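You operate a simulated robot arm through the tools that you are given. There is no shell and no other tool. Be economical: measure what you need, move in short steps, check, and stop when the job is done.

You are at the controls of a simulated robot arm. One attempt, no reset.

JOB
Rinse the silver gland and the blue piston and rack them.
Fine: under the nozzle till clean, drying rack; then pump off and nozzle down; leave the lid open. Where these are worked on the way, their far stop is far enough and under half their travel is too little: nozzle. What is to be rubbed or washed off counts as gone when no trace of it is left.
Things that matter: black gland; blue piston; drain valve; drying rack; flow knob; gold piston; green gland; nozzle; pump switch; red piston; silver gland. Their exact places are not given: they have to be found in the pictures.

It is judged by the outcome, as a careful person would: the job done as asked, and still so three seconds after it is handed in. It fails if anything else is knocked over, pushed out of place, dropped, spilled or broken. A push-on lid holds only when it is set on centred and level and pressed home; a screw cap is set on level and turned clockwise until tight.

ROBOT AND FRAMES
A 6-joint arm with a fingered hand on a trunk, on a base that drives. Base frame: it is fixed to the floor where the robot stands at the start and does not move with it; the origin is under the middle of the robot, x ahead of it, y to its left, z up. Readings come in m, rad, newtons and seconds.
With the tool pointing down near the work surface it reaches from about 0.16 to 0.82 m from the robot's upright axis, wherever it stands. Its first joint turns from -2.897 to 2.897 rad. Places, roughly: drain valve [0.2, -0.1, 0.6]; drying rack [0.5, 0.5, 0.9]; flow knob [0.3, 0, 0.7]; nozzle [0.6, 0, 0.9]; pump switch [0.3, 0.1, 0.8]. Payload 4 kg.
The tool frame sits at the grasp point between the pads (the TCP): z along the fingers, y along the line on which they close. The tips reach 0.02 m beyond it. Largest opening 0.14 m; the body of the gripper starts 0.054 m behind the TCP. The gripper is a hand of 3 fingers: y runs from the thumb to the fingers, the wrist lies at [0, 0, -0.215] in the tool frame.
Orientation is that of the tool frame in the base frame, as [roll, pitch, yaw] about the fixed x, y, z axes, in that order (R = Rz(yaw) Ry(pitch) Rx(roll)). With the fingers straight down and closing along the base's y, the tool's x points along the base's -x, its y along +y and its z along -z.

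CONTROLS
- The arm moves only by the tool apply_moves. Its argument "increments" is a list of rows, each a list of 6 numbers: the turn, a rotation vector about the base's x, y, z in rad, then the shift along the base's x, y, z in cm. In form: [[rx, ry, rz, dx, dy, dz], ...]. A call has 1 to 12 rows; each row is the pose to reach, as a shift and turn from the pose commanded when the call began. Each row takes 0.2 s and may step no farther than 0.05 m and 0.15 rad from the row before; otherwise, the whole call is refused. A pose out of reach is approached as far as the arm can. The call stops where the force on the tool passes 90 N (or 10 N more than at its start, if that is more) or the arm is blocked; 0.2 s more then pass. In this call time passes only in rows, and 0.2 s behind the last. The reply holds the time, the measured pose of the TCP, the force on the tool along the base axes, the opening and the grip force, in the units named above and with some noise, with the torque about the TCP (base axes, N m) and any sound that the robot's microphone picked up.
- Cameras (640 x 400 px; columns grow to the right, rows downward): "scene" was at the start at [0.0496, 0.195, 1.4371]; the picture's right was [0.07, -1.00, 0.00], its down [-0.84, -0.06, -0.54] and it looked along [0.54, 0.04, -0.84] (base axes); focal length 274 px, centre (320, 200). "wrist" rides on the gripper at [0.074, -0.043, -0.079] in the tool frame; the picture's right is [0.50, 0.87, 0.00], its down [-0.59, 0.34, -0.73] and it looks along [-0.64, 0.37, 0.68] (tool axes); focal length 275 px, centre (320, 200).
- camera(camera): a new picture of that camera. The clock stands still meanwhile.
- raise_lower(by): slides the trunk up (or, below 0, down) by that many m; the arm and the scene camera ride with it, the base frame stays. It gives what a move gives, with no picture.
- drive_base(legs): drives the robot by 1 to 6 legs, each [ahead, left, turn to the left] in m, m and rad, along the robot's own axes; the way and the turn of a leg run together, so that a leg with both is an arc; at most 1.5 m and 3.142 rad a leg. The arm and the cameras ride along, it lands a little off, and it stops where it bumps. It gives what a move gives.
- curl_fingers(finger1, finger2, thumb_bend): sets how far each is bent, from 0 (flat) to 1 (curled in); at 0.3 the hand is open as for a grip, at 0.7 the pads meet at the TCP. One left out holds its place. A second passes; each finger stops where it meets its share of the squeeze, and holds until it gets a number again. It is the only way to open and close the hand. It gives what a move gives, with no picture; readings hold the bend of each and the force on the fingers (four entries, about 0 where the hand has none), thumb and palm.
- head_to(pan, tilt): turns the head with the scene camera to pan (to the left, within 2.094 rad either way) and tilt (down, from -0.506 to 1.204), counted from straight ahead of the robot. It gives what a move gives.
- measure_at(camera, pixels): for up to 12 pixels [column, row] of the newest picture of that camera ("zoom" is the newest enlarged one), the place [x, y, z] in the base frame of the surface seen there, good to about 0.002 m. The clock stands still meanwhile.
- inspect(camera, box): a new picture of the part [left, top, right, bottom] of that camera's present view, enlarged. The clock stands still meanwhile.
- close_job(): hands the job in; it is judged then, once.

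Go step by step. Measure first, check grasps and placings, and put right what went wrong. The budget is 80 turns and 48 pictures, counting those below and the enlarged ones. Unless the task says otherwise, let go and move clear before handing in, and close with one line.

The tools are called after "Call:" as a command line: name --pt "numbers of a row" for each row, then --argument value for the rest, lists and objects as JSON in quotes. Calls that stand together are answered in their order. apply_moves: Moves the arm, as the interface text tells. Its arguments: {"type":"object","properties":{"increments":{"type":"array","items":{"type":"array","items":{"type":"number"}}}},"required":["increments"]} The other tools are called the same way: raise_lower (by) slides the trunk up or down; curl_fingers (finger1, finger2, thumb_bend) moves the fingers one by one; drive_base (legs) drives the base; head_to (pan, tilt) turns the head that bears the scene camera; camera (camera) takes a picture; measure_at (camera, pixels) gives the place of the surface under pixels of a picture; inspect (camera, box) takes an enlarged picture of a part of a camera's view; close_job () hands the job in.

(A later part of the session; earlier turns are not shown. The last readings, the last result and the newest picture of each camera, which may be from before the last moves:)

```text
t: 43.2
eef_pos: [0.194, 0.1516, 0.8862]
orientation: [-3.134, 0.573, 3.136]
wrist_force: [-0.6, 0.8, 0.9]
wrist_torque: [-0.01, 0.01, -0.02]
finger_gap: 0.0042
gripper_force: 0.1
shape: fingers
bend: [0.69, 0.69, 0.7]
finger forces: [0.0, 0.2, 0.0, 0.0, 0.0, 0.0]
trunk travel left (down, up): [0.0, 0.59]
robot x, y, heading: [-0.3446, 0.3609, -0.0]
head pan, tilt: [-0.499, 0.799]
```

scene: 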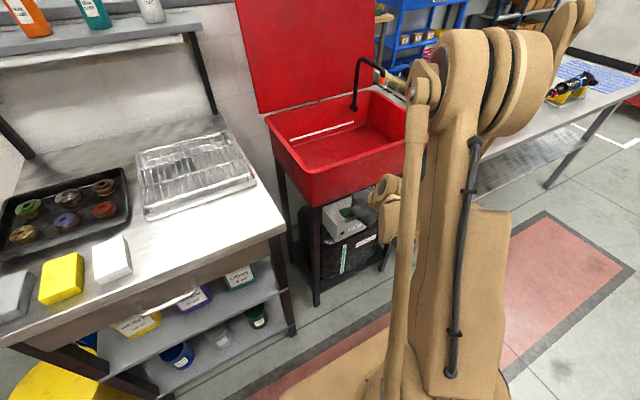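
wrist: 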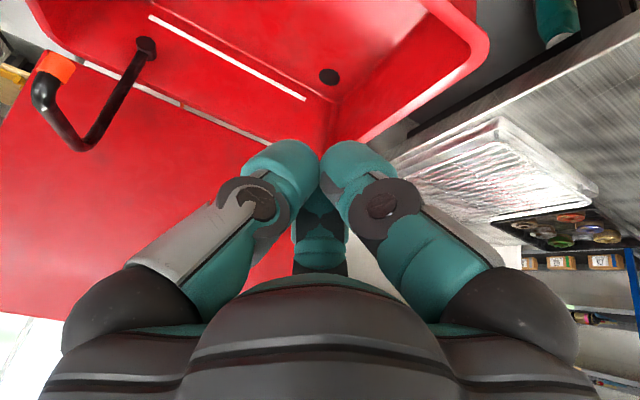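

Call:
apply_moves --pt "0 0 0 2 0 -4" --pt "0 0 0 4 0 -7" --pt "0 0 0 4 0 -9" --pt "0 0 0 4 0 -10" --pt "0 0 0 4 0 -10.5" --pt "0 0 0 4 0 -11" --pt "0 0 0 4 0 -11.5" --pt "0 0 0 4 0 -12"

Call:
apply_moves --pt "0 0 0 -1.5 0 4" --pt "0 0 0 -3 0 8" --pt "0 0 0 -4 0 12" --pt "0 0 0 -4 0 16" --pt "0 0 0 -4 0 20" --pt "0 0 0 -4 2 24" --pt "0 0.12 0 -4 4 27" --pt "0 0.24 0 -4 8 29" --pt "0 0.36 0 -4 12 31" --pt "0 0.48 0 -4 16 34" --pt "0 0.59 0 -4 20 36"

Call:
inspect --camera "scene" --box '[240, 40, 420, 260]'

```text
t: 44.8
eef_pos: [0.2309, 0.153, 0.7812]
orientation: [-3.132, 0.592, 3.133]
wrist_force: [-7.8, -0.5, 62.4]
wrist_torque: [-0.45, -0.16, -0.08]
finger_gap: 0.001
gripper_force: 35.3
shape: fingers
bend: [0.69, 0.68, 0.73]
finger forces: [0.0, 0.0, 0.0, 0.0, 70.3, 0.0]
trunk travel left (down, up): [0.0, 0.59]
robot x, y, heading: [-0.3432, 0.3543, -0.002]
head pan, tilt: [-0.499, 0.799]
stopped in row 7: the force on the tool passed its limit at 96 N (the readings are from after the stop); the commanded pose is now the measured one
```

```text
t: 47.2
eef_pos: [0.1936, 0.3518, 1.1359]
orientation: [-3.13, -0.011, 3.137]
wrist_force: [0.0, -0.5, -0.2]
wrist_torque: [0.01, 0.02, 0.01]
finger_gap: 0.004
gripper_force: 0.0
shape: fingers
bend: [0.69, 0.69, 0.7]
finger forces: [0.1, 0.0, 0.1, 0.0, 0.1, 0.1]
trunk travel left (down, up): [0.0, 0.59]
robot x, y, heading: [-0.3487, 0.3583, -0.005]
head pan, tilt: [-0.499, 0.799]
```

```text
1.82 times, centred on (330, 150) of scene
```

zoom: 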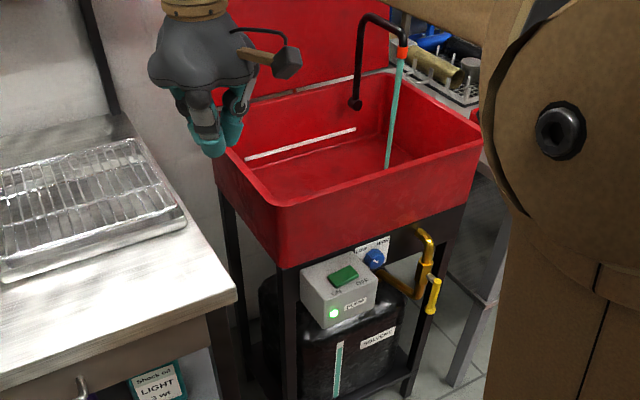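

The pump is on with the lamp lit and the jet running. I'll go back to the tray: trunk up, drive in, then bring the hand over the silver gland, turned so the digits fall between its neighbours.

Call:
raise_lower --by 0.06

Call:
drive_base --legs '[[0.28, 0.09, 0]]'

Call:
curl_fingers --finger1 0.42 --finger2 0.42 --thumb_bend 0.42

Call:
apply_moves --pt "0 0 -0.06 0.7 4.1 0" --pt "0 0 -0.12 1.4 8.2 0" --pt "0 0 -0.18 2.1 12.3 0" --pt "0 0 -0.24 2.8 16.4 0" --pt "0 0 -0.3 3.5 20.5 0" --pt "0 0 -0.36 4.2 24.6 0" --pt "0 0 -0.42 4.9 28.7 0" --pt "0 0 -0.48 5.6 32.8 0" --pt "0 0 -0.524 6.6 36.5 -1"

Call:
head_to --pan 0.2 --tilt 0.95

Call:
camera --camera "wrist"

Call:
camera --camera "scene"

```text
t: 48.2
eef_pos: [0.1945, 0.351, 1.1962]
orientation: [-3.13, -0.009, 3.136]
wrist_force: [0.6, 0.3, 1.0]
wrist_torque: [0.0, -0.03, 0.01]
finger_gap: 0.0038
gripper_force: 0.0
shape: fingers
bend: [0.69, 0.69, 0.7]
finger forces: [0.0, 0.1, 0.0, 0.0, 0.0, 0.1]
trunk travel left (down, up): [-0.06, 0.53]
robot x, y, heading: [-0.3439, 0.3566, -0.006]
head pan, tilt: [-0.499, 0.799]
```

```text
t: 50.3
eef_pos: [0.4764, 0.441, 1.1955]
orientation: [-3.13, -0.007, 3.135]
wrist_force: [1.1, 0.5, 0.1]
wrist_torque: [0.0, 0.01, -0.01]
finger_gap: 0.0039
gripper_force: 0.1
shape: fingers
bend: [0.69, 0.69, 0.7]
finger forces: [0.0, 0.0, 0.0, 0.0, 0.0, 0.0]
trunk travel left (down, up): [-0.06, 0.53]
robot x, y, heading: [-0.0603, 0.445, 0.003]
head pan, tilt: [-0.499, 0.799]
```

```text
t: 51.3
eef_pos: [0.4759, 0.4417, 1.1954]
orientation: [-3.129, -0.006, 3.137]
wrist_force: [-0.1, -0.1, -0.2]
wrist_torque: [-0.04, -0.04, 0.01]
finger_gap: 0.0884
gripper_force: 0.1
shape: fingers
bend: [0.42, 0.42, 0.42]
finger forces: [0.0, 0.0, 0.0, 0.1, 0.0, 0.0]
trunk travel left (down, up): [-0.06, 0.53]
robot x, y, heading: [-0.0594, 0.4488, -0.002]
head pan, tilt: [-0.499, 0.799]
```

```text
t: 53.3
eef_pos: [0.5396, 0.8062, 1.1861]
orientation: [-3.128, -0.007, 2.613]
wrist_force: [0.6, -0.6, 0.4]
wrist_torque: [-0.04, 0.0, 0.01]
finger_gap: 0.0888
gripper_force: 0.0
shape: fingers
bend: [0.42, 0.42, 0.42]
finger forces: [0.1, 0.0, 0.0, 0.0, 0.0, 0.0]
trunk travel left (down, up): [-0.06, 0.53]
robot x, y, heading: [-0.0603, 0.447, -0.002]
head pan, tilt: [-0.499, 0.799]
```

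```text
t: 54.3
eef_pos: [0.5406, 0.8063, 1.1874]
orientation: [-3.13, -0.006, 2.613]
wrist_force: [0.6, 0.4, 0.2]
wrist_torque: [0.02, -0.01, -0.01]
finger_gap: 0.0886
gripper_force: 0.1
shape: fingers
bend: [0.42, 0.42, 0.42]
finger forces: [0.1, 0.0, 0.1, 0.1, 0.0, 0.1]
trunk travel left (down, up): [-0.06, 0.53]
robot x, y, heading: [-0.0645, 0.4496, -0.001]
head pan, tilt: [0.201, 0.949]
```

```text
18 pictures are left
```

wrist: 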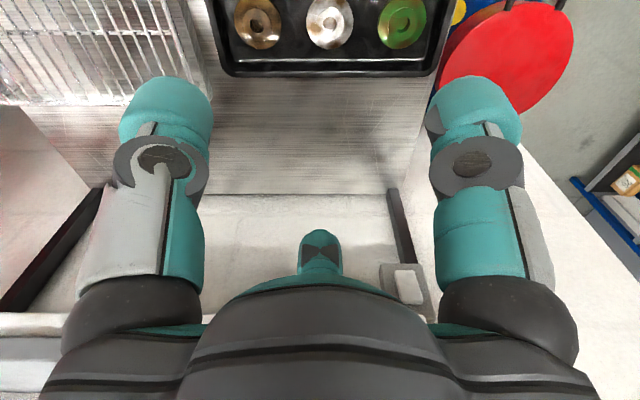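

```text
17 pictures are left
```

scene: 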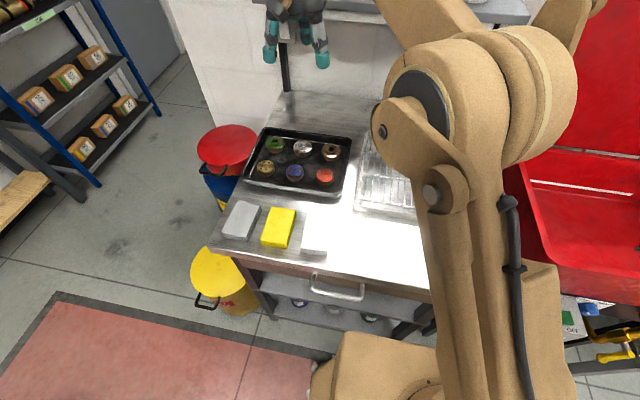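

In the wrist view the silver gland is centred near (328,20), and I'll measure it and its surroundings.

Call:
measure_at --camera "wrist" --pixels '[[309, 22], [348, 22], [328, 44], [328, 5], [316, 22], [342, 22], [328, 55], [293, 25], [370, 25], [378, 22], [280, 22], [330, 72]]'

Call:
measure_at --camera "scene" --pixels '[[302, 148], [293, 149], [312, 149], [295, 172], [286, 172], [304, 172], [295, 165], [295, 181], [310, 190], [317, 147], [278, 165], [302, 143]]'

```text
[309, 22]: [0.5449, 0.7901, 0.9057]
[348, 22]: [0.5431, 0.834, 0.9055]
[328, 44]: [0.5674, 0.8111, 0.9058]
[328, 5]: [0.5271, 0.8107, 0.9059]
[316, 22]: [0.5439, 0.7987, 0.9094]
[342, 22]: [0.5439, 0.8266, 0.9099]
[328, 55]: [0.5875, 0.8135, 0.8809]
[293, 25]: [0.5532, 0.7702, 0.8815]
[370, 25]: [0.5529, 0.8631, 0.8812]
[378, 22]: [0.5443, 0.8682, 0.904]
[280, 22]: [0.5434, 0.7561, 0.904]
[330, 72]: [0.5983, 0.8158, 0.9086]
```

```text
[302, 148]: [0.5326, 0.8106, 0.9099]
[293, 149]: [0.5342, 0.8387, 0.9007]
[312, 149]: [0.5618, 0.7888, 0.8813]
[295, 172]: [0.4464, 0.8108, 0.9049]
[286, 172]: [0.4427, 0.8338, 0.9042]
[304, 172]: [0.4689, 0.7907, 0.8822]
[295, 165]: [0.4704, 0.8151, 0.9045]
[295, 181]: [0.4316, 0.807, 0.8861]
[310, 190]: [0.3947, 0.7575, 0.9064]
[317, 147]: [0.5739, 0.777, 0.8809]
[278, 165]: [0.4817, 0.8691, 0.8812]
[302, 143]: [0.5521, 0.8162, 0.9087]
```

Silver is centred at (0.545,0.812) with radius 0.024, top 0.906, and tray floor 0.881. The current hand yaw suits the blue piston better, with digits at 0/120/240° clear of the walls, so I'll take blue first. I'll move over it and lower.

Call:
apply_moves --pt "0 0 0 -3 0.2 -3" --pt "0 0 0 -6 0.4 -6" --pt "0 0 0 -9.1 0.5 -9" --pt "0 0 0 -9.1 0.5 -13" --pt "0 0 0 -9.1 0.5 -17" --pt "0 0 0 -9.1 0.5 -20"

Call:
camera --camera "wrist"

Call:
measure_at --camera "wrist" --pixels '[[320, 90], [300, 100], [340, 100], [320, 110], [320, 125], [320, 140], [320, 75], [290, 100], [350, 100], [320, 60]]'

```text
t: 55.7
eef_pos: [0.4497, 0.8102, 0.9865]
orientation: [-3.129, -0.007, 2.612]
wrist_force: [0.2, 0.0, -0.1]
wrist_torque: [0.01, -0.01, -0.01]
finger_gap: 0.0889
gripper_force: 0.1
shape: fingers
bend: [0.42, 0.42, 0.42]
finger forces: [0.1, 0.0, 0.1, 0.1, 0.1, 0.0]
trunk travel left (down, up): [-0.06, 0.53]
robot x, y, heading: [-0.06, 0.4493, -0.004]
head pan, tilt: [0.201, 0.949]
```

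```text
16 pictures are left
```

wrist: 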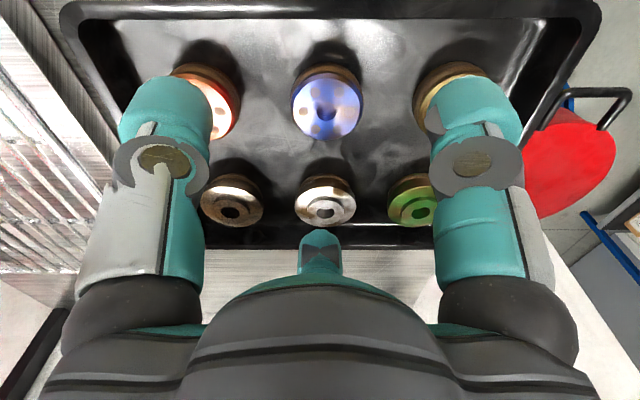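

```text
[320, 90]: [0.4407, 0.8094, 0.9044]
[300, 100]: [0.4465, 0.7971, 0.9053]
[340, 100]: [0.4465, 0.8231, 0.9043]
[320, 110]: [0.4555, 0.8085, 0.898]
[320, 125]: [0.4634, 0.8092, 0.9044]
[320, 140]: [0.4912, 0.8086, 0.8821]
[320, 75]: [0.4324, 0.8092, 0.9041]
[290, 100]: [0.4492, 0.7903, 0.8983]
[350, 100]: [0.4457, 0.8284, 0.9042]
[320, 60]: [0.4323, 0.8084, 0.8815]
```

The blue piston's top is centred at pixel (327,104), about (0.451,0.8135). I'll narrow the hand a little, centre it and descend to z≈0.905.

Call:
curl_fingers --finger1 0.48 --finger2 0.48 --thumb_bend 0.48

Call:
apply_moves --pt "0 0 0 0.1 0.3 -3" --pt "0 0 0 0.1 0.3 -5.5" --pt "0 0 0 0.1 0.3 -7" --pt "0 0 0 0.1 0.3 -8.1"

Call:
camera --camera "wrist"

```text
t: 56.7
eef_pos: [0.45, 0.8103, 0.987]
orientation: [-3.128, -0.007, 2.612]
wrist_force: [0.1, -0.3, 0.5]
wrist_torque: [-0.01, 0.01, -0.03]
finger_gap: 0.0702
gripper_force: 0.1
shape: fingers
bend: [0.48, 0.48, 0.48]
finger forces: [0.0, 0.1, 0.1, 0.1, 0.1, 0.2]
trunk travel left (down, up): [-0.06, 0.53]
robot x, y, heading: [-0.0626, 0.447, -0.0]
head pan, tilt: [0.201, 0.949]
```

```text
t: 57.7
eef_pos: [0.4486, 0.8137, 0.9114]
orientation: [-3.135, -0.004, 2.613]
wrist_force: [7.6, 8.9, 72.5]
wrist_torque: [-0.28, -0.29, 0.26]
finger_gap: 0.0698
gripper_force: 36.8
shape: fingers
bend: [0.48, 0.48, 0.48]
finger forces: [18.2, 23.9, 0.1, 0.0, 30.7, 0.0]
trunk travel left (down, up): [-0.06, 0.53]
robot x, y, heading: [-0.0597, 0.4472, -0.0]
head pan, tilt: [0.201, 0.949]
```

```text
15 pictures are left
```

wrist: 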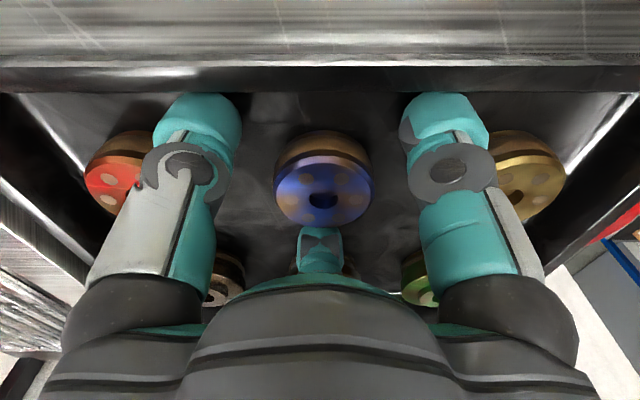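

All three tips touch the tray floor evenly around the blue piston. I'll raise a bit under 1 cm and close.

Call:
apply_moves --pt "0 0 0 0.1 0 0.9"

Call:
curl_fingers --finger1 0.7 --finger2 0.7 --thumb_bend 0.7

Call:
apply_moves --pt "0 0 0 0 0 2" --pt "0 0 0 0 0 5" --pt "0 0 0 0 0 9" --pt "0 0 0 0 0 13"

Call:
camera --camera "wrist"

```text
t: 58.1
eef_pos: [0.452, 0.8132, 0.9141]
orientation: [-3.13, -0.006, 2.613]
wrist_force: [-0.1, 0.5, -0.5]
wrist_torque: [0.02, 0.01, 0.01]
finger_gap: 0.0702
gripper_force: 0.1
shape: fingers
bend: [0.48, 0.48, 0.48]
finger forces: [0.0, 0.0, 0.1, 0.1, 0.0, 0.0]
trunk travel left (down, up): [-0.06, 0.53]
robot x, y, heading: [-0.065, 0.4468, -0.003]
head pan, tilt: [0.201, 0.949]
```

```text
t: 59.1
eef_pos: [0.4513, 0.8137, 0.9138]
orientation: [-3.13, -0.006, 2.614]
wrist_force: [0.5, -0.1, 0.4]
wrist_torque: [0.02, -0.03, 0.0]
finger_gap: 0.037
gripper_force: 16.3
shape: fingers
bend: [0.56, 0.58, 0.62]
finger forces: [10.2, 6.8, 0.0, 0.0, 16.2, 0.0]
trunk travel left (down, up): [-0.06, 0.53]
robot x, y, heading: [-0.0645, 0.4502, -0.001]
head pan, tilt: [0.201, 0.949]
```

```text
t: 60.1
eef_pos: [0.4514, 0.8127, 1.0453]
orientation: [-3.129, -0.006, 2.613]
wrist_force: [0.0, 0.5, -0.4]
wrist_torque: [-0.01, 0.01, 0.0]
finger_gap: 0.0374
gripper_force: 16.6
shape: fingers
bend: [0.56, 0.58, 0.63]
finger forces: [10.3, 7.0, 0.0, 0.1, 16.1, 0.0]
trunk travel left (down, up): [-0.06, 0.53]
robot x, y, heading: [-0.065, 0.4479, -0.003]
head pan, tilt: [0.201, 0.949]
```

```text
14 pictures are left
```

wrist: 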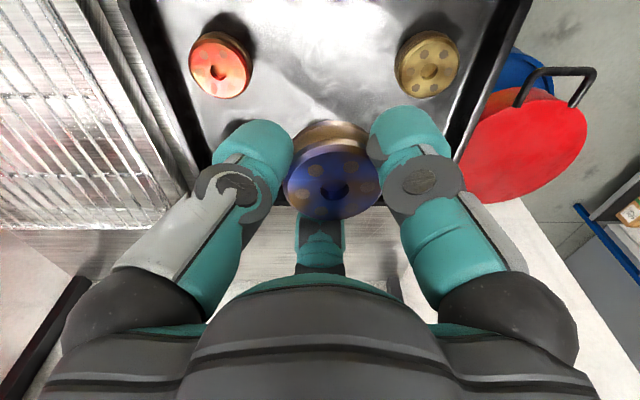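

The blue piston is held firmly. I'll raise it, back off and drive right so the sink lies ahead, leaving room to tilt the hand and keep it from shading the part from the jet.

Call:
apply_moves --pt "0 0 0 -2 -2 4" --pt "0 0 0 -4 -4 8"

Call:
drive_base --legs '[[-0.22, 0, 0], [0, -0.42, 0]]'

Call:
head_to --pan 0.0 --tilt 0.7

Call:
camera --camera "scene"

```text
t: 60.7
eef_pos: [0.4115, 0.7738, 1.1242]
orientation: [-3.129, -0.006, 2.614]
wrist_force: [0.1, -0.4, 0.8]
wrist_torque: [0.0, 0.0, -0.01]
finger_gap: 0.0376
gripper_force: 16.5
shape: fingers
bend: [0.56, 0.58, 0.63]
finger forces: [10.2, 7.0, 0.1, 0.0, 15.9, 0.0]
trunk travel left (down, up): [-0.06, 0.53]
robot x, y, heading: [-0.0605, 0.4467, -0.0]
head pan, tilt: [0.201, 0.949]
```

```text
t: 64.6
eef_pos: [0.1926, 0.3529, 1.1246]
orientation: [-3.13, -0.007, 2.614]
wrist_force: [-0.2, 0.1, -0.2]
wrist_torque: [-0.02, 0.0, -0.01]
finger_gap: 0.0374
gripper_force: 16.5
shape: fingers
bend: [0.56, 0.58, 0.63]
finger forces: [10.2, 7.2, 0.0, 0.0, 15.8, 0.0]
trunk travel left (down, up): [-0.06, 0.53]
robot x, y, heading: [-0.2809, 0.0258, 0.0]
head pan, tilt: [0.201, 0.949]
```

```text
t: 65.4
eef_pos: [0.1957, 0.3547, 1.1256]
orientation: [-3.13, -0.007, 2.615]
wrist_force: [0.9, 0.0, -1.8]
wrist_torque: [-0.02, -0.01, 0.0]
finger_gap: 0.0372
gripper_force: 17.1
shape: fingers
bend: [0.56, 0.58, 0.63]
finger forces: [10.2, 7.1, 0.1, 0.0, 15.9, 0.1]
trunk travel left (down, up): [-0.06, 0.53]
robot x, y, heading: [-0.281, 0.0257, 0.0]
head pan, tilt: [0.0, 0.7]
```

```text
13 pictures are left
```

scene: 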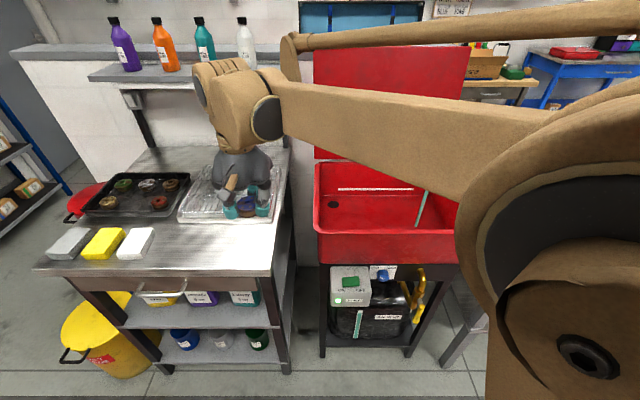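

No pool is building, the lamp is green and the jet is at (425,205). I'll carry the piston across in front of the sink while tilting the hand outward.

Call:
apply_moves --pt "0 -0.1 0 0.4 -4.7 0" --pt "0 -0.2 0 0.8 -9.4 0" --pt "0 -0.3 0 1.2 -14.1 0" --pt "0 -0.4 0 1.6 -18.8 0" --pt "0 -0.5 0 2 -23.5 0" --pt "0 -0.6 0 2.4 -28.2 0" --pt "0 -0.7 0 2.8 -32.9 0" --pt "0 -0.8 0 3.2 -37.6 0" --pt "0 -0.9 0 3.6 -42.3 0" --pt "0 -1.0 0 4 -47 0"

Call:
apply_moves --pt "0 0 0 3 -0.3 -3" --pt "0 0 0 6 -0.3 -6" --pt "0 0 0 9 -0.3 -9" --pt "0 0 0 12.5 -0.3 -12" --pt "0 0 0 16 -0.3 -15" --pt "0 0 0 19.5 -0.3 -17.5"

Call:
camera --camera "scene"

```text
t: 67.6
eef_pos: [0.2351, -0.1176, 1.1252]
orientation: [2.492, 0.808, 2.324]
wrist_force: [0.8, -0.5, -0.9]
wrist_torque: [-0.01, 0.03, 0.03]
finger_gap: 0.0371
gripper_force: 16.9
shape: fingers
bend: [0.56, 0.58, 0.63]
finger forces: [10.1, 7.2, 0.1, 0.1, 15.7, 0.0]
trunk travel left (down, up): [-0.06, 0.53]
robot x, y, heading: [-0.2762, 0.0277, -0.002]
head pan, tilt: [0.0, 0.7]
```

```text
t: 69.0
eef_pos: [0.4228, -0.1192, 0.9519]
orientation: [2.493, 0.81, 2.322]
wrist_force: [-38.8, 1.6, 18.5]
wrist_torque: [0.06, 3.51, -0.11]
finger_gap: 0.0371
gripper_force: 15.7
shape: fingers
bend: [0.56, 0.58, 0.63]
finger forces: [10.0, 7.7, 0.0, 0.1, 15.2, 0.1]
trunk travel left (down, up): [-0.06, 0.53]
robot x, y, heading: [-0.2805, 0.0256, -0.004]
head pan, tilt: [0.0, 0.7]
```

```text
12 pictures are left
```

scene: 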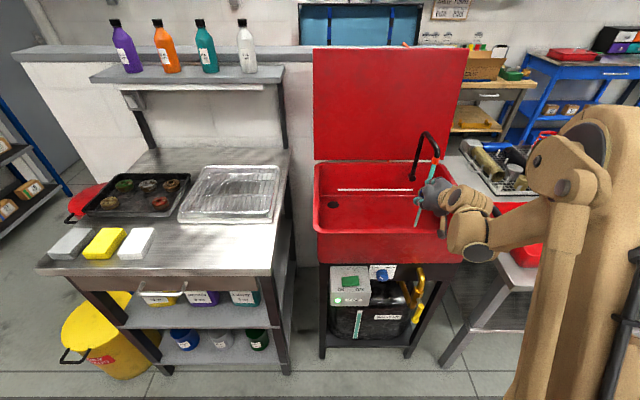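

The force reading (-39 N in x with a torque) suggests the wrist is resting on the front rim. I'll back off a little and take a close look at where the jet strikes.

Call:
apply_moves --pt "0 0 0 -1 0 2.5"

Call:
inspect --camera "scene" --box '[390, 120, 500, 240]'

```text
t: 69.4
eef_pos: [0.4193, -0.1174, 0.9759]
orientation: [2.493, 0.811, 2.324]
wrist_force: [-0.5, 0.0, -0.5]
wrist_torque: [-0.03, -0.01, 0.03]
finger_gap: 0.0369
gripper_force: 16.7
shape: fingers
bend: [0.56, 0.58, 0.63]
finger forces: [10.0, 7.6, 0.0, 0.1, 15.3, 0.0]
trunk travel left (down, up): [-0.06, 0.53]
robot x, y, heading: [-0.2807, 0.027, -0.0]
head pan, tilt: [0.0, 0.7]
```

```text
3.33 times, centred on (445, 180) of scene
```

zoom: 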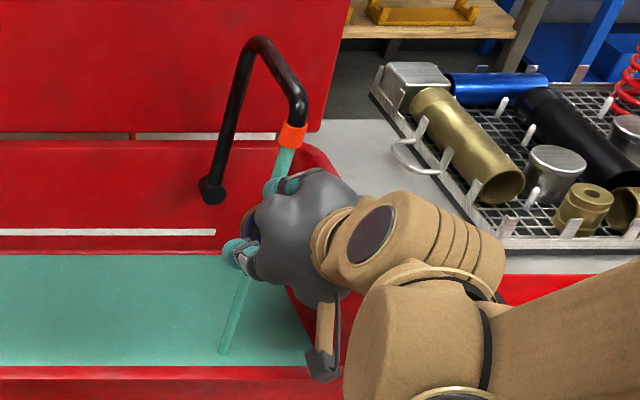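

The wrist camera bracket hanging under the hand (at (325,340) in the zoom) was what met the rim, and the part is still about 4 cm short of the jet. I'll check the pool level, pull back a little and roll the hand about its own axis so the bracket points left.

Call:
measure_at --camera "zoom" --pixels '[[100, 300], [60, 270], [150, 330], [100, 350], [200, 280], [150, 280], [240, 290], [285, 165], [248, 225], [225, 350]]'

Call:
apply_moves --pt "0.11 0 -0.07 -3 0 2" --pt "0.22 0 -0.14 -6 0 4" --pt "0.33 0 -0.21 -8 0 5" --pt "0.44 0 -0.28 -8 0 5" --pt "0.55 0 -0.35 -8 0 5" --pt "0.66 0 -0.42 -8 0 5" --pt "0.77 0 -0.49 -8 0 5" --pt "0.88 0 -0.56 -8 0 5" --pt "0.99 0 -0.63 -8 0 5" --pt "1.1 0 -0.7 -8 0 5" --pt "1.21 0 -0.77 -8 0 5" --pt "1.32 0 -0.84 -8 0 5"

```text
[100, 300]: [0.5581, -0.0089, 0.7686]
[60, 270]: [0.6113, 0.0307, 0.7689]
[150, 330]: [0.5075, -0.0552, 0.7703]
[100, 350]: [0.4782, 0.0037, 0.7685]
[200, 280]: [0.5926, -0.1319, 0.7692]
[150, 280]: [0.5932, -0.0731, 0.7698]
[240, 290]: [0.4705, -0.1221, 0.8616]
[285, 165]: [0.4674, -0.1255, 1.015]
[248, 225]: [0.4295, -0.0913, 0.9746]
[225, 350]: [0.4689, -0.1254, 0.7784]
```

```text
t: 72.0
eef_pos: [0.339, -0.1192, 1.0243]
orientation: [2.216, -0.442, 1.279]
wrist_force: [0.8, -0.5, -0.2]
wrist_torque: [0.02, 0.03, 0.03]
finger_gap: 0.0366
gripper_force: 16.2
shape: fingers
bend: [0.56, 0.58, 0.63]
finger forces: [9.6, 7.9, 0.0, 0.0, 15.3, 0.0]
trunk travel left (down, up): [-0.06, 0.53]
robot x, y, heading: [-0.2804, 0.025, 0.003]
head pan, tilt: [0.0, 0.7]
```

The roll worked and the pool is only a film at floor level. The jet is vertical at (0.469,-0.125). I'll bring the part into it.

Call:
apply_moves --pt "0 0 0 2.5 -0.3 -3" --pt "0 0 0 4.5 -0.5 -6" --pt "0 0 0 6.5 -0.6 -8.5" --pt "0 0 0 9 -0.6 -9.8" --pt "0 0 0 11.4 -0.6 -9.8" --pt "0 0 0 11.4 -0.6 -9.8" --pt "0 0 0 11.4 -0.6 -9.8"

Call:
camera --camera "wrist"

```text
t: 73.6
eef_pos: [0.4545, -0.1263, 0.9276]
orientation: [2.214, -0.44, 1.281]
wrist_force: [-1.0, 0.5, -1.5]
wrist_torque: [0.01, 0.02, -0.03]
finger_gap: 0.0368
gripper_force: 17.0
shape: fingers
bend: [0.56, 0.58, 0.63]
finger forces: [9.6, 8.1, 0.1, 0.0, 15.2, 0.1]
trunk travel left (down, up): [-0.06, 0.53]
robot x, y, heading: [-0.2788, 0.0246, 0.0]
head pan, tilt: [0.0, 0.7]
```

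```text
10 pictures are left
```

wrist: 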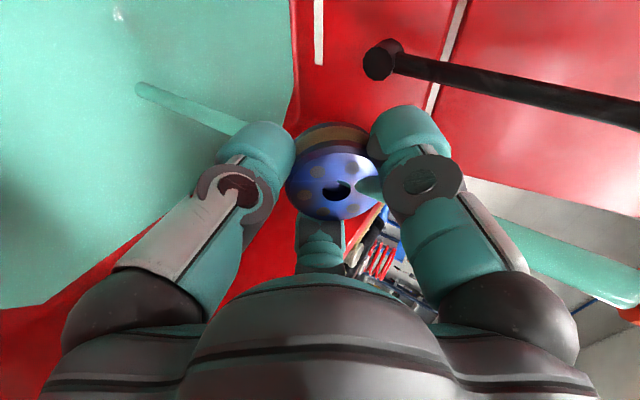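

The jet is striking the blue piston (it passes (440,200) to (370,190)), and the face already looks cleaner. I'll dwell with small sweeps, then look closer.

Call:
apply_moves --pt "0 0 0 0.8 0 0" --pt "0 0 0 0.8 0 0" --pt "0 0 0 0 1 0" --pt "0 0 0 0 1 0" --pt "0 0 0 -0.8 0 0" --pt "0 0 0 -0.8 0 0" --pt "0 0 0 0 -1 0" --pt "0 0 0 0 -1 0" --pt "0 0 0 0 0 0" --pt "0 0 0 0 0 0" --pt "0 0 0 0 0 0" --pt "0 0 0 0 0 0"

Call:
apply_moves --pt "0 0 0 0.8 0 0" --pt "0 0 0 0.8 0 0" --pt "0 0 0 0 1 0" --pt "0 0 0 0 1 0" --pt "0 0 0 -0.8 0 0" --pt "0 0 0 -0.8 0 0" --pt "0 0 0 0 -1 0" --pt "0 0 0 0 -1 0" --pt "0 0 0 0 0 0" --pt "0 0 0 0 0 0" --pt "0 0 0 0 0 0" --pt "0 0 0 0 0 0"

Call:
inspect --camera "wrist" --box '[240, 90, 440, 240]'

```text
t: 76.2
eef_pos: [0.4535, -0.1263, 0.9261]
orientation: [2.213, -0.441, 1.282]
wrist_force: [-0.2, 1.0, -0.2]
wrist_torque: [0.03, 0.04, -0.02]
finger_gap: 0.0369
gripper_force: 16.2
shape: fingers
bend: [0.56, 0.58, 0.63]
finger forces: [9.8, 8.2, 0.1, 0.0, 15.1, 0.0]
trunk travel left (down, up): [-0.06, 0.53]
robot x, y, heading: [-0.2777, 0.0266, 0.003]
head pan, tilt: [0.0, 0.7]
```

```text
t: 78.8
eef_pos: [0.454, -0.1259, 0.9274]
orientation: [2.214, -0.439, 1.281]
wrist_force: [-1.6, -0.9, -1.2]
wrist_torque: [0.01, 0.01, 0.02]
finger_gap: 0.0368
gripper_force: 16.9
shape: fingers
bend: [0.56, 0.58, 0.63]
finger forces: [9.9, 8.2, 0.1, 0.1, 15.1, 0.0]
trunk travel left (down, up): [-0.06, 0.53]
robot x, y, heading: [-0.2803, 0.0256, -0.002]
head pan, tilt: [0.0, 0.7]
```

```text
2.67 times, centred on (340, 165) of wrist
```

zoom: 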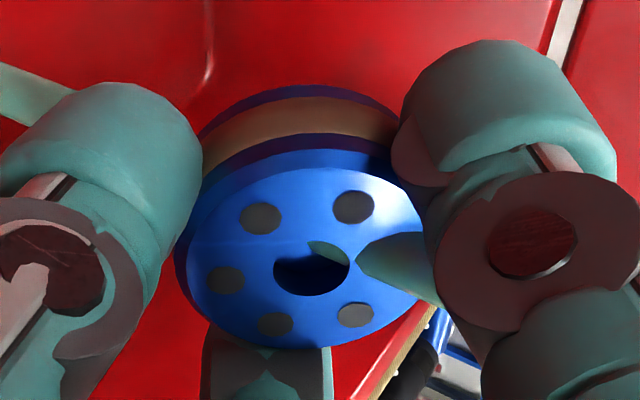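

The blue face is bright blue with grey bolt heads, and the tan band is evenly coloured ring material. I'll give it one more rinse sweep and then withdraw, levelling the hand.

Call:
apply_moves --pt "0 0 0 1.2 0 0" --pt "0 0 0 1.2 1 0" --pt "0 0 0 0 1.2 0" --pt "0 0 0 -1 1 0" --pt "0 0 0 -1.2 0 0" --pt "0 0 0 -1 -1 0" --pt "0 0 0 0 -1.2 0" --pt "0 0 0 1 -1 0" --pt "0 0 0 1.4 0 1" --pt "0 0 0 1.4 0 1" --pt "0 0 0 0 0 0"

Call:
apply_moves --pt "0 0 0 -3 0.3 0" --pt "0 0 0 -6 0.5 1.5" --pt "0 0 0 -8 0.5 5" --pt "0 0.12 0 -10 0.5 8.5" --pt "0 0.26 0 -12 0.5 12" --pt "0 0.4 0 -14 0.5 15" --pt "0 0.54 0 -16 0.5 17" --pt "0 0.68 0 -18 0.5 19" --pt "0 0.82 0 -20 0.5 20" --pt "0 0.93 0 -20 0.5 20" --pt "0 1.0 0 -20 0.5 20"

Call:
drive_base --legs '[[0, 0.42, 0], [0.22, 0, 0]]'

```text
t: 81.2
eef_pos: [0.4538, -0.1251, 0.9264]
orientation: [2.215, -0.441, 1.281]
wrist_force: [0.7, -0.2, -0.4]
wrist_torque: [-0.01, 0.0, 0.01]
finger_gap: 0.0365
gripper_force: 16.4
shape: fingers
bend: [0.56, 0.58, 0.63]
finger forces: [10.1, 8.5, 0.0, 0.1, 15.0, 0.1]
trunk travel left (down, up): [-0.06, 0.53]
robot x, y, heading: [-0.2776, 0.0249, -0.001]
head pan, tilt: [0.0, 0.7]
```

```text
t: 83.6
eef_pos: [0.2531, -0.1212, 1.128]
orientation: [-3.13, -0.011, 1.049]
wrist_force: [-0.2, 0.5, -0.8]
wrist_torque: [-0.03, 0.01, 0.01]
finger_gap: 0.0362
gripper_force: 15.9
shape: fingers
bend: [0.56, 0.58, 0.63]
finger forces: [9.8, 8.7, 0.1, 0.1, 14.5, 0.0]
trunk travel left (down, up): [-0.06, 0.53]
robot x, y, heading: [-0.2823, 0.0282, 0.0]
head pan, tilt: [0.0, 0.7]
```

```text
t: 87.4
eef_pos: [0.475, 0.2956, 1.1272]
orientation: [-3.132, -0.012, 1.05]
wrist_force: [-0.3, -1.2, -1.8]
wrist_torque: [0.0, 0.02, 0.01]
finger_gap: 0.0364
gripper_force: 16.5
shape: fingers
bend: [0.56, 0.58, 0.63]
finger forces: [9.9, 8.7, 0.0, 0.0, 14.4, 0.1]
trunk travel left (down, up): [-0.06, 0.53]
robot x, y, heading: [-0.0622, 0.4421, -0.007]
head pan, tilt: [0.0, 0.7]
```

Levelled and back at the table. I'll look at the rack to measure its wires before placing.

Call:
head_to --pan 0.1 --tilt 1.0

Call:
camera --camera "scene"

```text
t: 88.2
eef_pos: [0.4733, 0.2948, 1.1285]
orientation: [-3.131, -0.012, 1.051]
wrist_force: [-1.0, 0.2, -1.3]
wrist_torque: [-0.01, 0.0, 0.03]
finger_gap: 0.0363
gripper_force: 16.6
shape: fingers
bend: [0.56, 0.58, 0.63]
finger forces: [9.8, 8.7, 0.0, 0.0, 14.5, 0.0]
trunk travel left (down, up): [-0.06, 0.53]
robot x, y, heading: [-0.0537, 0.4423, -0.002]
head pan, tilt: [0.099, 1.0]
```

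```text
8 pictures are left
```

scene: 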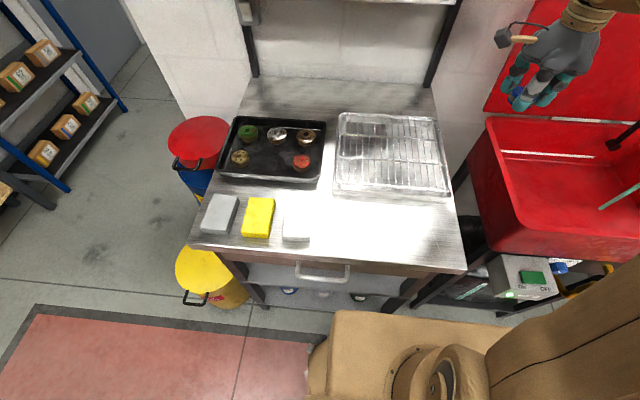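

Call:
measure_at --camera "scene" --pixels '[[340, 118], [436, 120], [337, 183], [448, 188], [370, 140], [375, 150], [378, 150], [381, 150], [390, 150], [410, 150], [413, 150], [390, 165]]'

Call:
measure_at --camera "scene" --pixels '[[384, 158], [386, 158], [388, 158], [390, 158], [392, 158], [394, 158], [396, 158], [400, 137], [404, 137], [424, 158], [360, 158], [364, 158]]'

```text
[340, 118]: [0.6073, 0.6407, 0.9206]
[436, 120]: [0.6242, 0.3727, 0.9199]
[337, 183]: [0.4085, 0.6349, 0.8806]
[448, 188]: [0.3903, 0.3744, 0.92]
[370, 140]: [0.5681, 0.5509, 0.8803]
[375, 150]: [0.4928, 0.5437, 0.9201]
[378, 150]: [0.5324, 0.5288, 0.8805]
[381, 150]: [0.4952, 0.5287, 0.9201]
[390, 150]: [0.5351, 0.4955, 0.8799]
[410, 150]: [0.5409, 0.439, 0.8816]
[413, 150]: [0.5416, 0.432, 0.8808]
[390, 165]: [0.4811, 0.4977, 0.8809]
```

```text
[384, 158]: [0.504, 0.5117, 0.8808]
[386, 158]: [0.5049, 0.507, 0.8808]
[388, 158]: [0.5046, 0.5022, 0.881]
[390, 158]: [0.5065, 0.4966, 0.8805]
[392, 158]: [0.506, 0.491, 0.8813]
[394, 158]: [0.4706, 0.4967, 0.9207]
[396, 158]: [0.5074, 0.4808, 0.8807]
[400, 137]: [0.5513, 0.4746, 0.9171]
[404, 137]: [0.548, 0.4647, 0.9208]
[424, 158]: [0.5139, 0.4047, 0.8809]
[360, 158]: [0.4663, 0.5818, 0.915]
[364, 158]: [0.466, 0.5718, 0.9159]
```

The rack wires top out at z≈0.920, over x 0.39–0.62 and y 0.37–0.64. The piston's underside is 0.033 below the TCP, so I'll set it at (0.50,0.46) with the TCP near 0.953.

Call:
apply_moves --pt "0 0 0 0.6 4.1 -1" --pt "0 0 0 1.3 8.2 -3" --pt "0 0 0 2 12.4 -6" --pt "0 0 0 2.6 16.5 -9" --pt "0 0 0 2.6 16.5 -13" --pt "0 0 0 2.6 16.5 -16" --pt "0 0 0 2.6 16.5 -17" --pt "0 0 0 2.6 16.5 -17.5"

```text
refused: row 3 steps farther than a row can; nothing moved
```

Call:
apply_moves --pt "0 0 0 0.6 4.1 -1" --pt "0 0 0 1.3 8.2 -2" --pt "0 0 0 2 12.4 -3.5" --pt "0 0 0 2.6 16.5 -5" --pt "0 0 0 2.6 16.5 -9" --pt "0 0 0 2.6 16.5 -13" --pt "0 0 0 2.6 16.5 -16" --pt "0 0 0 2.6 16.5 -17" --pt "0 0 0 2.6 16.5 -17.5"

```text
t: 90.2
eef_pos: [0.5002, 0.4603, 0.9531]
orientation: [-3.131, -0.013, 1.049]
wrist_force: [0.1, 0.8, 4.3]
wrist_torque: [-0.03, -0.17, 0.0]
finger_gap: 0.0362
gripper_force: 17.7
shape: fingers
bend: [0.56, 0.58, 0.64]
finger forces: [11.4, 9.4, 0.0, 0.0, 14.1, 0.0]
trunk travel left (down, up): [-0.06, 0.53]
robot x, y, heading: [-0.0599, 0.4402, -0.007]
head pan, tilt: [0.099, 1.0]
```

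Light contact (4 N) at z=0.953, as expected. I'll let go, rise and look.

Call:
curl_fingers --finger1 0.46 --finger2 0.46 --thumb_bend 0.46

Call:
apply_moves --pt "0 0 0 0 0 3" --pt "0 0 0 0 0 7" --pt "0 0 0 0 0 10" --pt "0 0 0.06 0.5 4 12" --pt "0 0 0.12 1 8 13" --pt "0 0 0.18 1.5 12 13" --pt "0 0 0.24 2 16 13" --pt "0 0 0.3 2.5 20 13" --pt "0 0 0.36 3 24 12" --pt "0 0 0.42 3.5 28 10" --pt "0 0 0.48 4 32 8" --pt "0 0 0.52 4.4 35.1 6"

Call:
camera --camera "wrist"

```text
t: 91.2
eef_pos: [0.5007, 0.4601, 0.9529]
orientation: [-3.131, -0.013, 1.048]
wrist_force: [0.2, -0.3, -0.7]
wrist_torque: [-0.01, 0.0, -0.01]
finger_gap: 0.0761
gripper_force: 0.1
shape: fingers
bend: [0.46, 0.46, 0.46]
finger forces: [0.1, 0.0, 0.0, 0.1, 0.0, 0.0]
trunk travel left (down, up): [-0.06, 0.53]
robot x, y, heading: [-0.0584, 0.445, 0.004]
head pan, tilt: [0.099, 1.0]
```

```text
t: 93.8
eef_pos: [0.5454, 0.8119, 1.0112]
orientation: [-3.132, -0.012, 1.569]
wrist_force: [-0.3, -0.2, 0.5]
wrist_torque: [0.03, 0.02, -0.02]
finger_gap: 0.0761
gripper_force: 0.1
shape: fingers
bend: [0.46, 0.46, 0.46]
finger forces: [0.1, 0.1, 0.0, 0.0, 0.0, 0.0]
trunk travel left (down, up): [-0.06, 0.53]
robot x, y, heading: [-0.0603, 0.4443, -0.0]
head pan, tilt: [0.099, 1.0]
```

```text
7 pictures are left
```

wrist: 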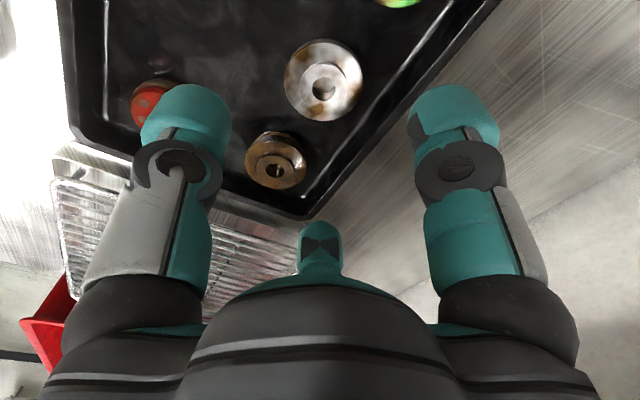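

The thumb now points to -x and the fingers to ±60°. I'll refine the silver gland's centre.

Call:
measure_at --camera "wrist" --pixels '[[288, 75], [358, 80], [320, 42], [322, 112], [300, 52], [345, 105], [300, 100], [348, 55], [324, 118], [323, 70]]'

```text
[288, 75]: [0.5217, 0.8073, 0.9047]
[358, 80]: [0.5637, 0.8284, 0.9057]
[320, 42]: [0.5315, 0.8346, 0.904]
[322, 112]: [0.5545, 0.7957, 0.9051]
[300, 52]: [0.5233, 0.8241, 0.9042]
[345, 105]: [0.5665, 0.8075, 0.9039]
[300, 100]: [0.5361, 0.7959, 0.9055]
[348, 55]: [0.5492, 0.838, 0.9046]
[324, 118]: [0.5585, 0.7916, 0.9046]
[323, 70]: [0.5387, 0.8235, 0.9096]
```

The centre is about (0.544,0.814). I'll descend to z≈0.915, grip and lift.

Call:
apply_moves --pt "0 0 0 -0.1 0.2 -3" --pt "0 0 0 -0.1 0.2 -6" --pt "0 0 0 -0.1 0.2 -8" --pt "0 0 0 -0.1 0.2 -9.6"

Call:
curl_fingers --finger1 0.7 --finger2 0.7 --thumb_bend 0.7

Call:
apply_moves --pt "0 0 0 0 0 2" --pt "0 0 0 0 0 5" --pt "0 0 0 0 0 9" --pt "0 0 0 -2 -2 13" --pt "0 0 0 -5 -4 16" --pt "0 0 0 -8 -6 19" --pt "0 0 -0.1 -11 -6 21" --pt "0 0 -0.2 -13 -6 21" --pt "0 0 -0.3 -13 -6 21" --pt "0 0 -0.4 -13 -6 21" --pt "0 0 -0.52 -13 -6 21"

Call:
camera --camera "scene"

```text
t: 94.8
eef_pos: [0.5443, 0.8137, 0.9161]
orientation: [-3.132, -0.011, 1.568]
wrist_force: [-0.2, -0.7, -0.2]
wrist_torque: [-0.02, 0.0, -0.02]
finger_gap: 0.0763
gripper_force: 0.0
shape: fingers
bend: [0.46, 0.46, 0.46]
finger forces: [0.1, 0.0, 0.0, 0.0, 0.0, 0.0]
trunk travel left (down, up): [-0.06, 0.53]
robot x, y, heading: [-0.059, 0.446, -0.0]
head pan, tilt: [0.099, 1.0]
```

```text
t: 95.8
eef_pos: [0.5431, 0.8123, 0.9153]
orientation: [-3.131, -0.014, 1.57]
wrist_force: [-0.6, 0.7, 0.4]
wrist_torque: [0.03, -0.01, -0.01]
finger_gap: 0.0435
gripper_force: 19.9
shape: fingers
bend: [0.56, 0.57, 0.59]
finger forces: [9.9, 9.2, 0.0, 0.0, 20.5, 0.0]
trunk travel left (down, up): [-0.06, 0.53]
robot x, y, heading: [-0.0589, 0.4416, -0.006]
head pan, tilt: [0.099, 1.0]
```

```text
t: 98.2
eef_pos: [0.4144, 0.7527, 1.1243]
orientation: [-3.132, -0.013, 1.047]
wrist_force: [-0.4, 0.0, -0.9]
wrist_torque: [0.01, 0.01, 0.0]
finger_gap: 0.0435
gripper_force: 19.4
shape: fingers
bend: [0.56, 0.57, 0.59]
finger forces: [10.2, 8.8, 0.0, 0.0, 20.1, 0.1]
trunk travel left (down, up): [-0.06, 0.53]
robot x, y, heading: [-0.055, 0.4474, -0.006]
head pan, tilt: [0.099, 1.0]
```

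```text
6 pictures are left
```

scene: 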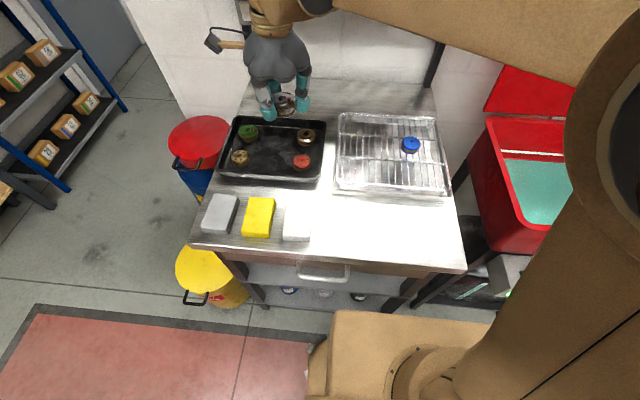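

Blue stands upright and bright on the rack at (410,145), and silver is held. I'll check the pool level and carry silver to the jet the same way.

Call:
measure_at --camera "scene" --pixels '[[530, 185], [540, 200], [550, 190], [545, 180]]'

Call:
drive_base --legs '[[-0.22, 0, 0], [0, -0.42, 0]]'

Call:
apply_moves --pt "0 -0.1 0 0.5 -4.5 0" --pt "0 -0.2 0 1 -9 0" --pt "0 -0.3 0 1.5 -13.5 0" --pt "0 -0.4 0 2 -18 0" --pt "0 -0.5 0 2.5 -22.5 0" --pt "0 -0.6 0 3 -27 0" --pt "0 -0.7 0 3.5 -31.5 0" --pt "0 -0.8 0 4 -36 0" --pt "0 -0.9 0 4.5 -40.5 0" --pt "0 -1.0 0 5 -45 0"

```text
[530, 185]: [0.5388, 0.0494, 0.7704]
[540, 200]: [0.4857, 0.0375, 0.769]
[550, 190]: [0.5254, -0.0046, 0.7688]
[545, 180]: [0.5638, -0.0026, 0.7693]
```

```text
t: 102.1
eef_pos: [0.1944, 0.3323, 1.1256]
orientation: [-3.131, -0.012, 1.045]
wrist_force: [0.6, 0.3, -1.3]
wrist_torque: [0.06, 0.01, -0.02]
finger_gap: 0.0435
gripper_force: 19.5
shape: fingers
bend: [0.56, 0.57, 0.59]
finger forces: [10.1, 8.8, 0.1, 0.0, 20.0, 0.0]
trunk travel left (down, up): [-0.06, 0.53]
robot x, y, heading: [-0.2789, 0.0235, -0.008]
head pan, tilt: [0.099, 1.0]
```

```text
t: 104.3
eef_pos: [0.2432, -0.1191, 1.1247]
orientation: [2.213, -0.444, 1.279]
wrist_force: [-0.3, 0.8, -0.7]
wrist_torque: [0.02, 0.0, 0.0]
finger_gap: 0.0435
gripper_force: 19.5
shape: fingers
bend: [0.56, 0.57, 0.6]
finger forces: [10.6, 8.4, 0.1, 0.0, 19.4, 0.0]
trunk travel left (down, up): [-0.06, 0.53]
robot x, y, heading: [-0.2797, 0.0236, -0.004]
head pan, tilt: [0.099, 1.0]
```

Now into the jet along the same path, then dwell with sweeps.

Call:
apply_moves --pt "0 0 0 3.2 -0.2 -3.4" --pt "0 0 0 6.4 -0.4 -6.8" --pt "0 0 0 9.6 -0.6 -10" --pt "0 0 0 12.1 -0.7 -13" --pt "0 0 0 14.1 -0.7 -16" --pt "0 0 0 16.1 -0.7 -18.5" --pt "0 0 0 18.6 -0.7 -19.8" --pt "0 0 0 21.1 -0.7 -19.8" --pt "0 0 0 21.1 -0.7 -19.8" --pt "0 0 0 21.1 -0.7 -19.8" --pt "0 0 0 21.1 -0.7 -19.8" --pt "0 0 0 21.1 -0.7 -19.8"

Call:
apply_moves --pt "0 0 0 0.8 0 0" --pt "0 0 0 0.8 0 0" --pt "0 0 0 0 1 0" --pt "0 0 0 0 1 0" --pt "0 0 0 -0.8 0 0" --pt "0 0 0 -0.8 0 0" --pt "0 0 0 0 -1 0" --pt "0 0 0 0 -1 0" --pt "0 0 0 0 0 0" --pt "0 0 0 0 0 0" --pt "0 0 0 0 0 0" --pt "0 0 0 0 0 0"

Call:
apply_moves --pt "0 0 0 1.2 0 0" --pt "0 0 0 1.2 1 0" --pt "0 0 0 0 1.2 0" --pt "0 0 0 -1 1 0" --pt "0 0 0 -1.2 0 0" --pt "0 0 0 -1 -1 0" --pt "0 0 0 0 -1.2 0" --pt "0 0 0 1 -1 0" --pt "0 0 0 0 0 0" --pt "0 0 0 0 0 0" --pt "0 0 0 0 0 0" --pt "0 0 0 0 0 0"

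Call:
apply_moves --pt "0 0 0 0.6 0 0" --pt "0 0 0 0.6 0 0" --pt "0 0 0 0 0.6 0" --pt "0 0 0 0 0.6 0" --pt "0 0 0 -0.6 0 0" --pt "0 0 0 -0.6 0 0" --pt "0 0 0 0 -0.6 0" --pt "0 0 0 0 -0.6 0" --pt "0 0 0 0 0 0" --pt "0 0 0 0 0 0" --pt "0 0 0 0 0 0" --pt "0 0 0 0 0 0"

Call:
inspect --camera "wrist" --box '[240, 90, 440, 240]'

```text
t: 106.9
eef_pos: [0.4565, -0.1244, 0.927]
orientation: [2.216, -0.443, 1.28]
wrist_force: [0.5, 0.3, -0.9]
wrist_torque: [0.01, 0.01, 0.02]
finger_gap: 0.0436
gripper_force: 18.8
shape: fingers
bend: [0.56, 0.57, 0.6]
finger forces: [10.8, 8.4, 0.1, 0.0, 18.9, 0.0]
trunk travel left (down, up): [-0.06, 0.53]
robot x, y, heading: [-0.2804, 0.0245, 0.001]
head pan, tilt: [0.099, 1.0]
```

```text
t: 109.5
eef_pos: [0.4552, -0.1245, 0.9285]
orientation: [2.214, -0.443, 1.28]
wrist_force: [0.2, 0.2, -1.4]
wrist_torque: [-0.01, 0.02, -0.01]
finger_gap: 0.0433
gripper_force: 19.0
shape: fingers
bend: [0.56, 0.57, 0.6]
finger forces: [10.8, 8.4, 0.1, 0.0, 18.7, 0.0]
trunk travel left (down, up): [-0.06, 0.53]
robot x, y, heading: [-0.2809, 0.0223, 0.001]
head pan, tilt: [0.099, 1.0]
```

```text
t: 112.1
eef_pos: [0.4561, -0.1244, 0.9289]
orientation: [2.214, -0.443, 1.278]
wrist_force: [0.2, -0.7, -1.2]
wrist_torque: [0.04, 0.02, 0.03]
finger_gap: 0.043
gripper_force: 18.9
shape: fingers
bend: [0.55, 0.57, 0.6]
finger forces: [10.9, 8.2, 0.0, 0.0, 18.7, 0.1]
trunk travel left (down, up): [-0.06, 0.53]
robot x, y, heading: [-0.2779, 0.0267, -0.005]
head pan, tilt: [0.099, 1.0]
```

```text
t: 114.7
eef_pos: [0.4567, -0.1253, 0.9288]
orientation: [2.215, -0.443, 1.28]
wrist_force: [0.0, 0.2, -1.2]
wrist_torque: [0.02, 0.02, 0.03]
finger_gap: 0.0435
gripper_force: 18.6
shape: fingers
bend: [0.55, 0.57, 0.6]
finger forces: [10.9, 8.1, 0.1, 0.1, 18.7, 0.0]
trunk travel left (down, up): [-0.06, 0.53]
robot x, y, heading: [-0.2764, 0.0232, -0.001]
head pan, tilt: [0.099, 1.0]
```

```text
2.67 times, centred on (340, 165) of wrist
```

zoom: 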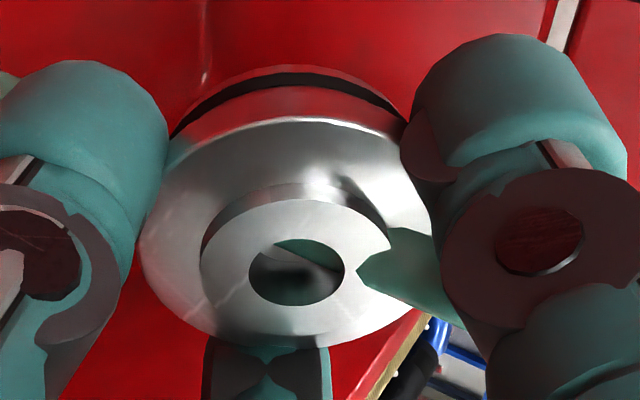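

The silver gland is bright, with a black seal ring and no brown left. I'll withdraw, level and drive back to the rack.

Call:
apply_moves --pt "0 0 0 -3 0.3 0" --pt "0 0 0 -6 0.5 1.5" --pt "0 0 0 -8 0.5 5" --pt "0 0.12 0 -10 0.5 8.5" --pt "0 0.26 0 -12 0.5 12" --pt "0 0.4 0 -14 0.5 15" --pt "0 0.54 0 -16 0.5 17" --pt "0 0.68 0 -18 0.5 19" --pt "0 0.82 0 -20 0.5 20" --pt "0 0.93 0 -20 0.5 20" --pt "0 1.0 0 -20 0.5 20"

Call:
drive_base --legs '[[0, 0.42, 0], [0.22, 0, 0]]'

```text
t: 117.1
eef_pos: [0.2562, -0.1199, 1.1286]
orientation: [-3.13, -0.013, 1.046]
wrist_force: [0.2, -0.2, -1.5]
wrist_torque: [-0.01, -0.01, 0.01]
finger_gap: 0.0428
gripper_force: 17.1
shape: fingers
bend: [0.54, 0.57, 0.62]
finger forces: [12.7, 6.8, 0.1, 0.1, 14.5, 0.0]
trunk travel left (down, up): [-0.06, 0.53]
robot x, y, heading: [-0.2802, 0.0187, -0.003]
head pan, tilt: [0.099, 1.0]
```

```text
t: 121.0
eef_pos: [0.4811, 0.2967, 1.127]
orientation: [-3.131, -0.012, 1.042]
wrist_force: [0.6, -0.4, -0.8]
wrist_torque: [0.02, 0.04, 0.0]
finger_gap: 0.0424
gripper_force: 17.1
shape: fingers
bend: [0.54, 0.57, 0.62]
finger forces: [12.7, 6.8, 0.0, 0.0, 14.7, 0.0]
trunk travel left (down, up): [-0.06, 0.53]
robot x, y, heading: [-0.0555, 0.4387, -0.008]
head pan, tilt: [0.099, 1.0]
```

The grip holds. I'll move over (0.50,0.57), beside the blue piston, and lower gently.

Call:
apply_moves --pt "0 0 0 0.4 4.5 0" --pt "0 0 0 0.8 9 0" --pt "0 0 0 1.2 13.5 0" --pt "0 0 0 1.6 18 0" --pt "0 0 0 1.9 22.5 -1" --pt "0 0 0 1.9 27.2 -2" --pt "0 0 0 1.9 27.2 -6" --pt "0 0 0 1.9 27.2 -10" --pt "0 0 0 1.9 27.2 -14" --pt "0 0 0 1.9 27.2 -16" --pt "0 0 0 1.9 27.2 -16.8" --pt "0 0 0 1.9 27.2 -17.2"

```text
t: 123.6
eef_pos: [0.497, 0.5686, 0.9563]
orientation: [-3.132, -0.012, 1.042]
wrist_force: [1.4, 0.2, 2.1]
wrist_torque: [-0.02, -0.09, 0.03]
finger_gap: 0.0428
gripper_force: 17.6
shape: fingers
bend: [0.54, 0.57, 0.62]
finger forces: [13.7, 7.3, 0.0, 0.0, 13.9, 0.1]
trunk travel left (down, up): [-0.06, 0.53]
robot x, y, heading: [-0.0547, 0.4407, -0.01]
head pan, tilt: [0.099, 1.0]
```

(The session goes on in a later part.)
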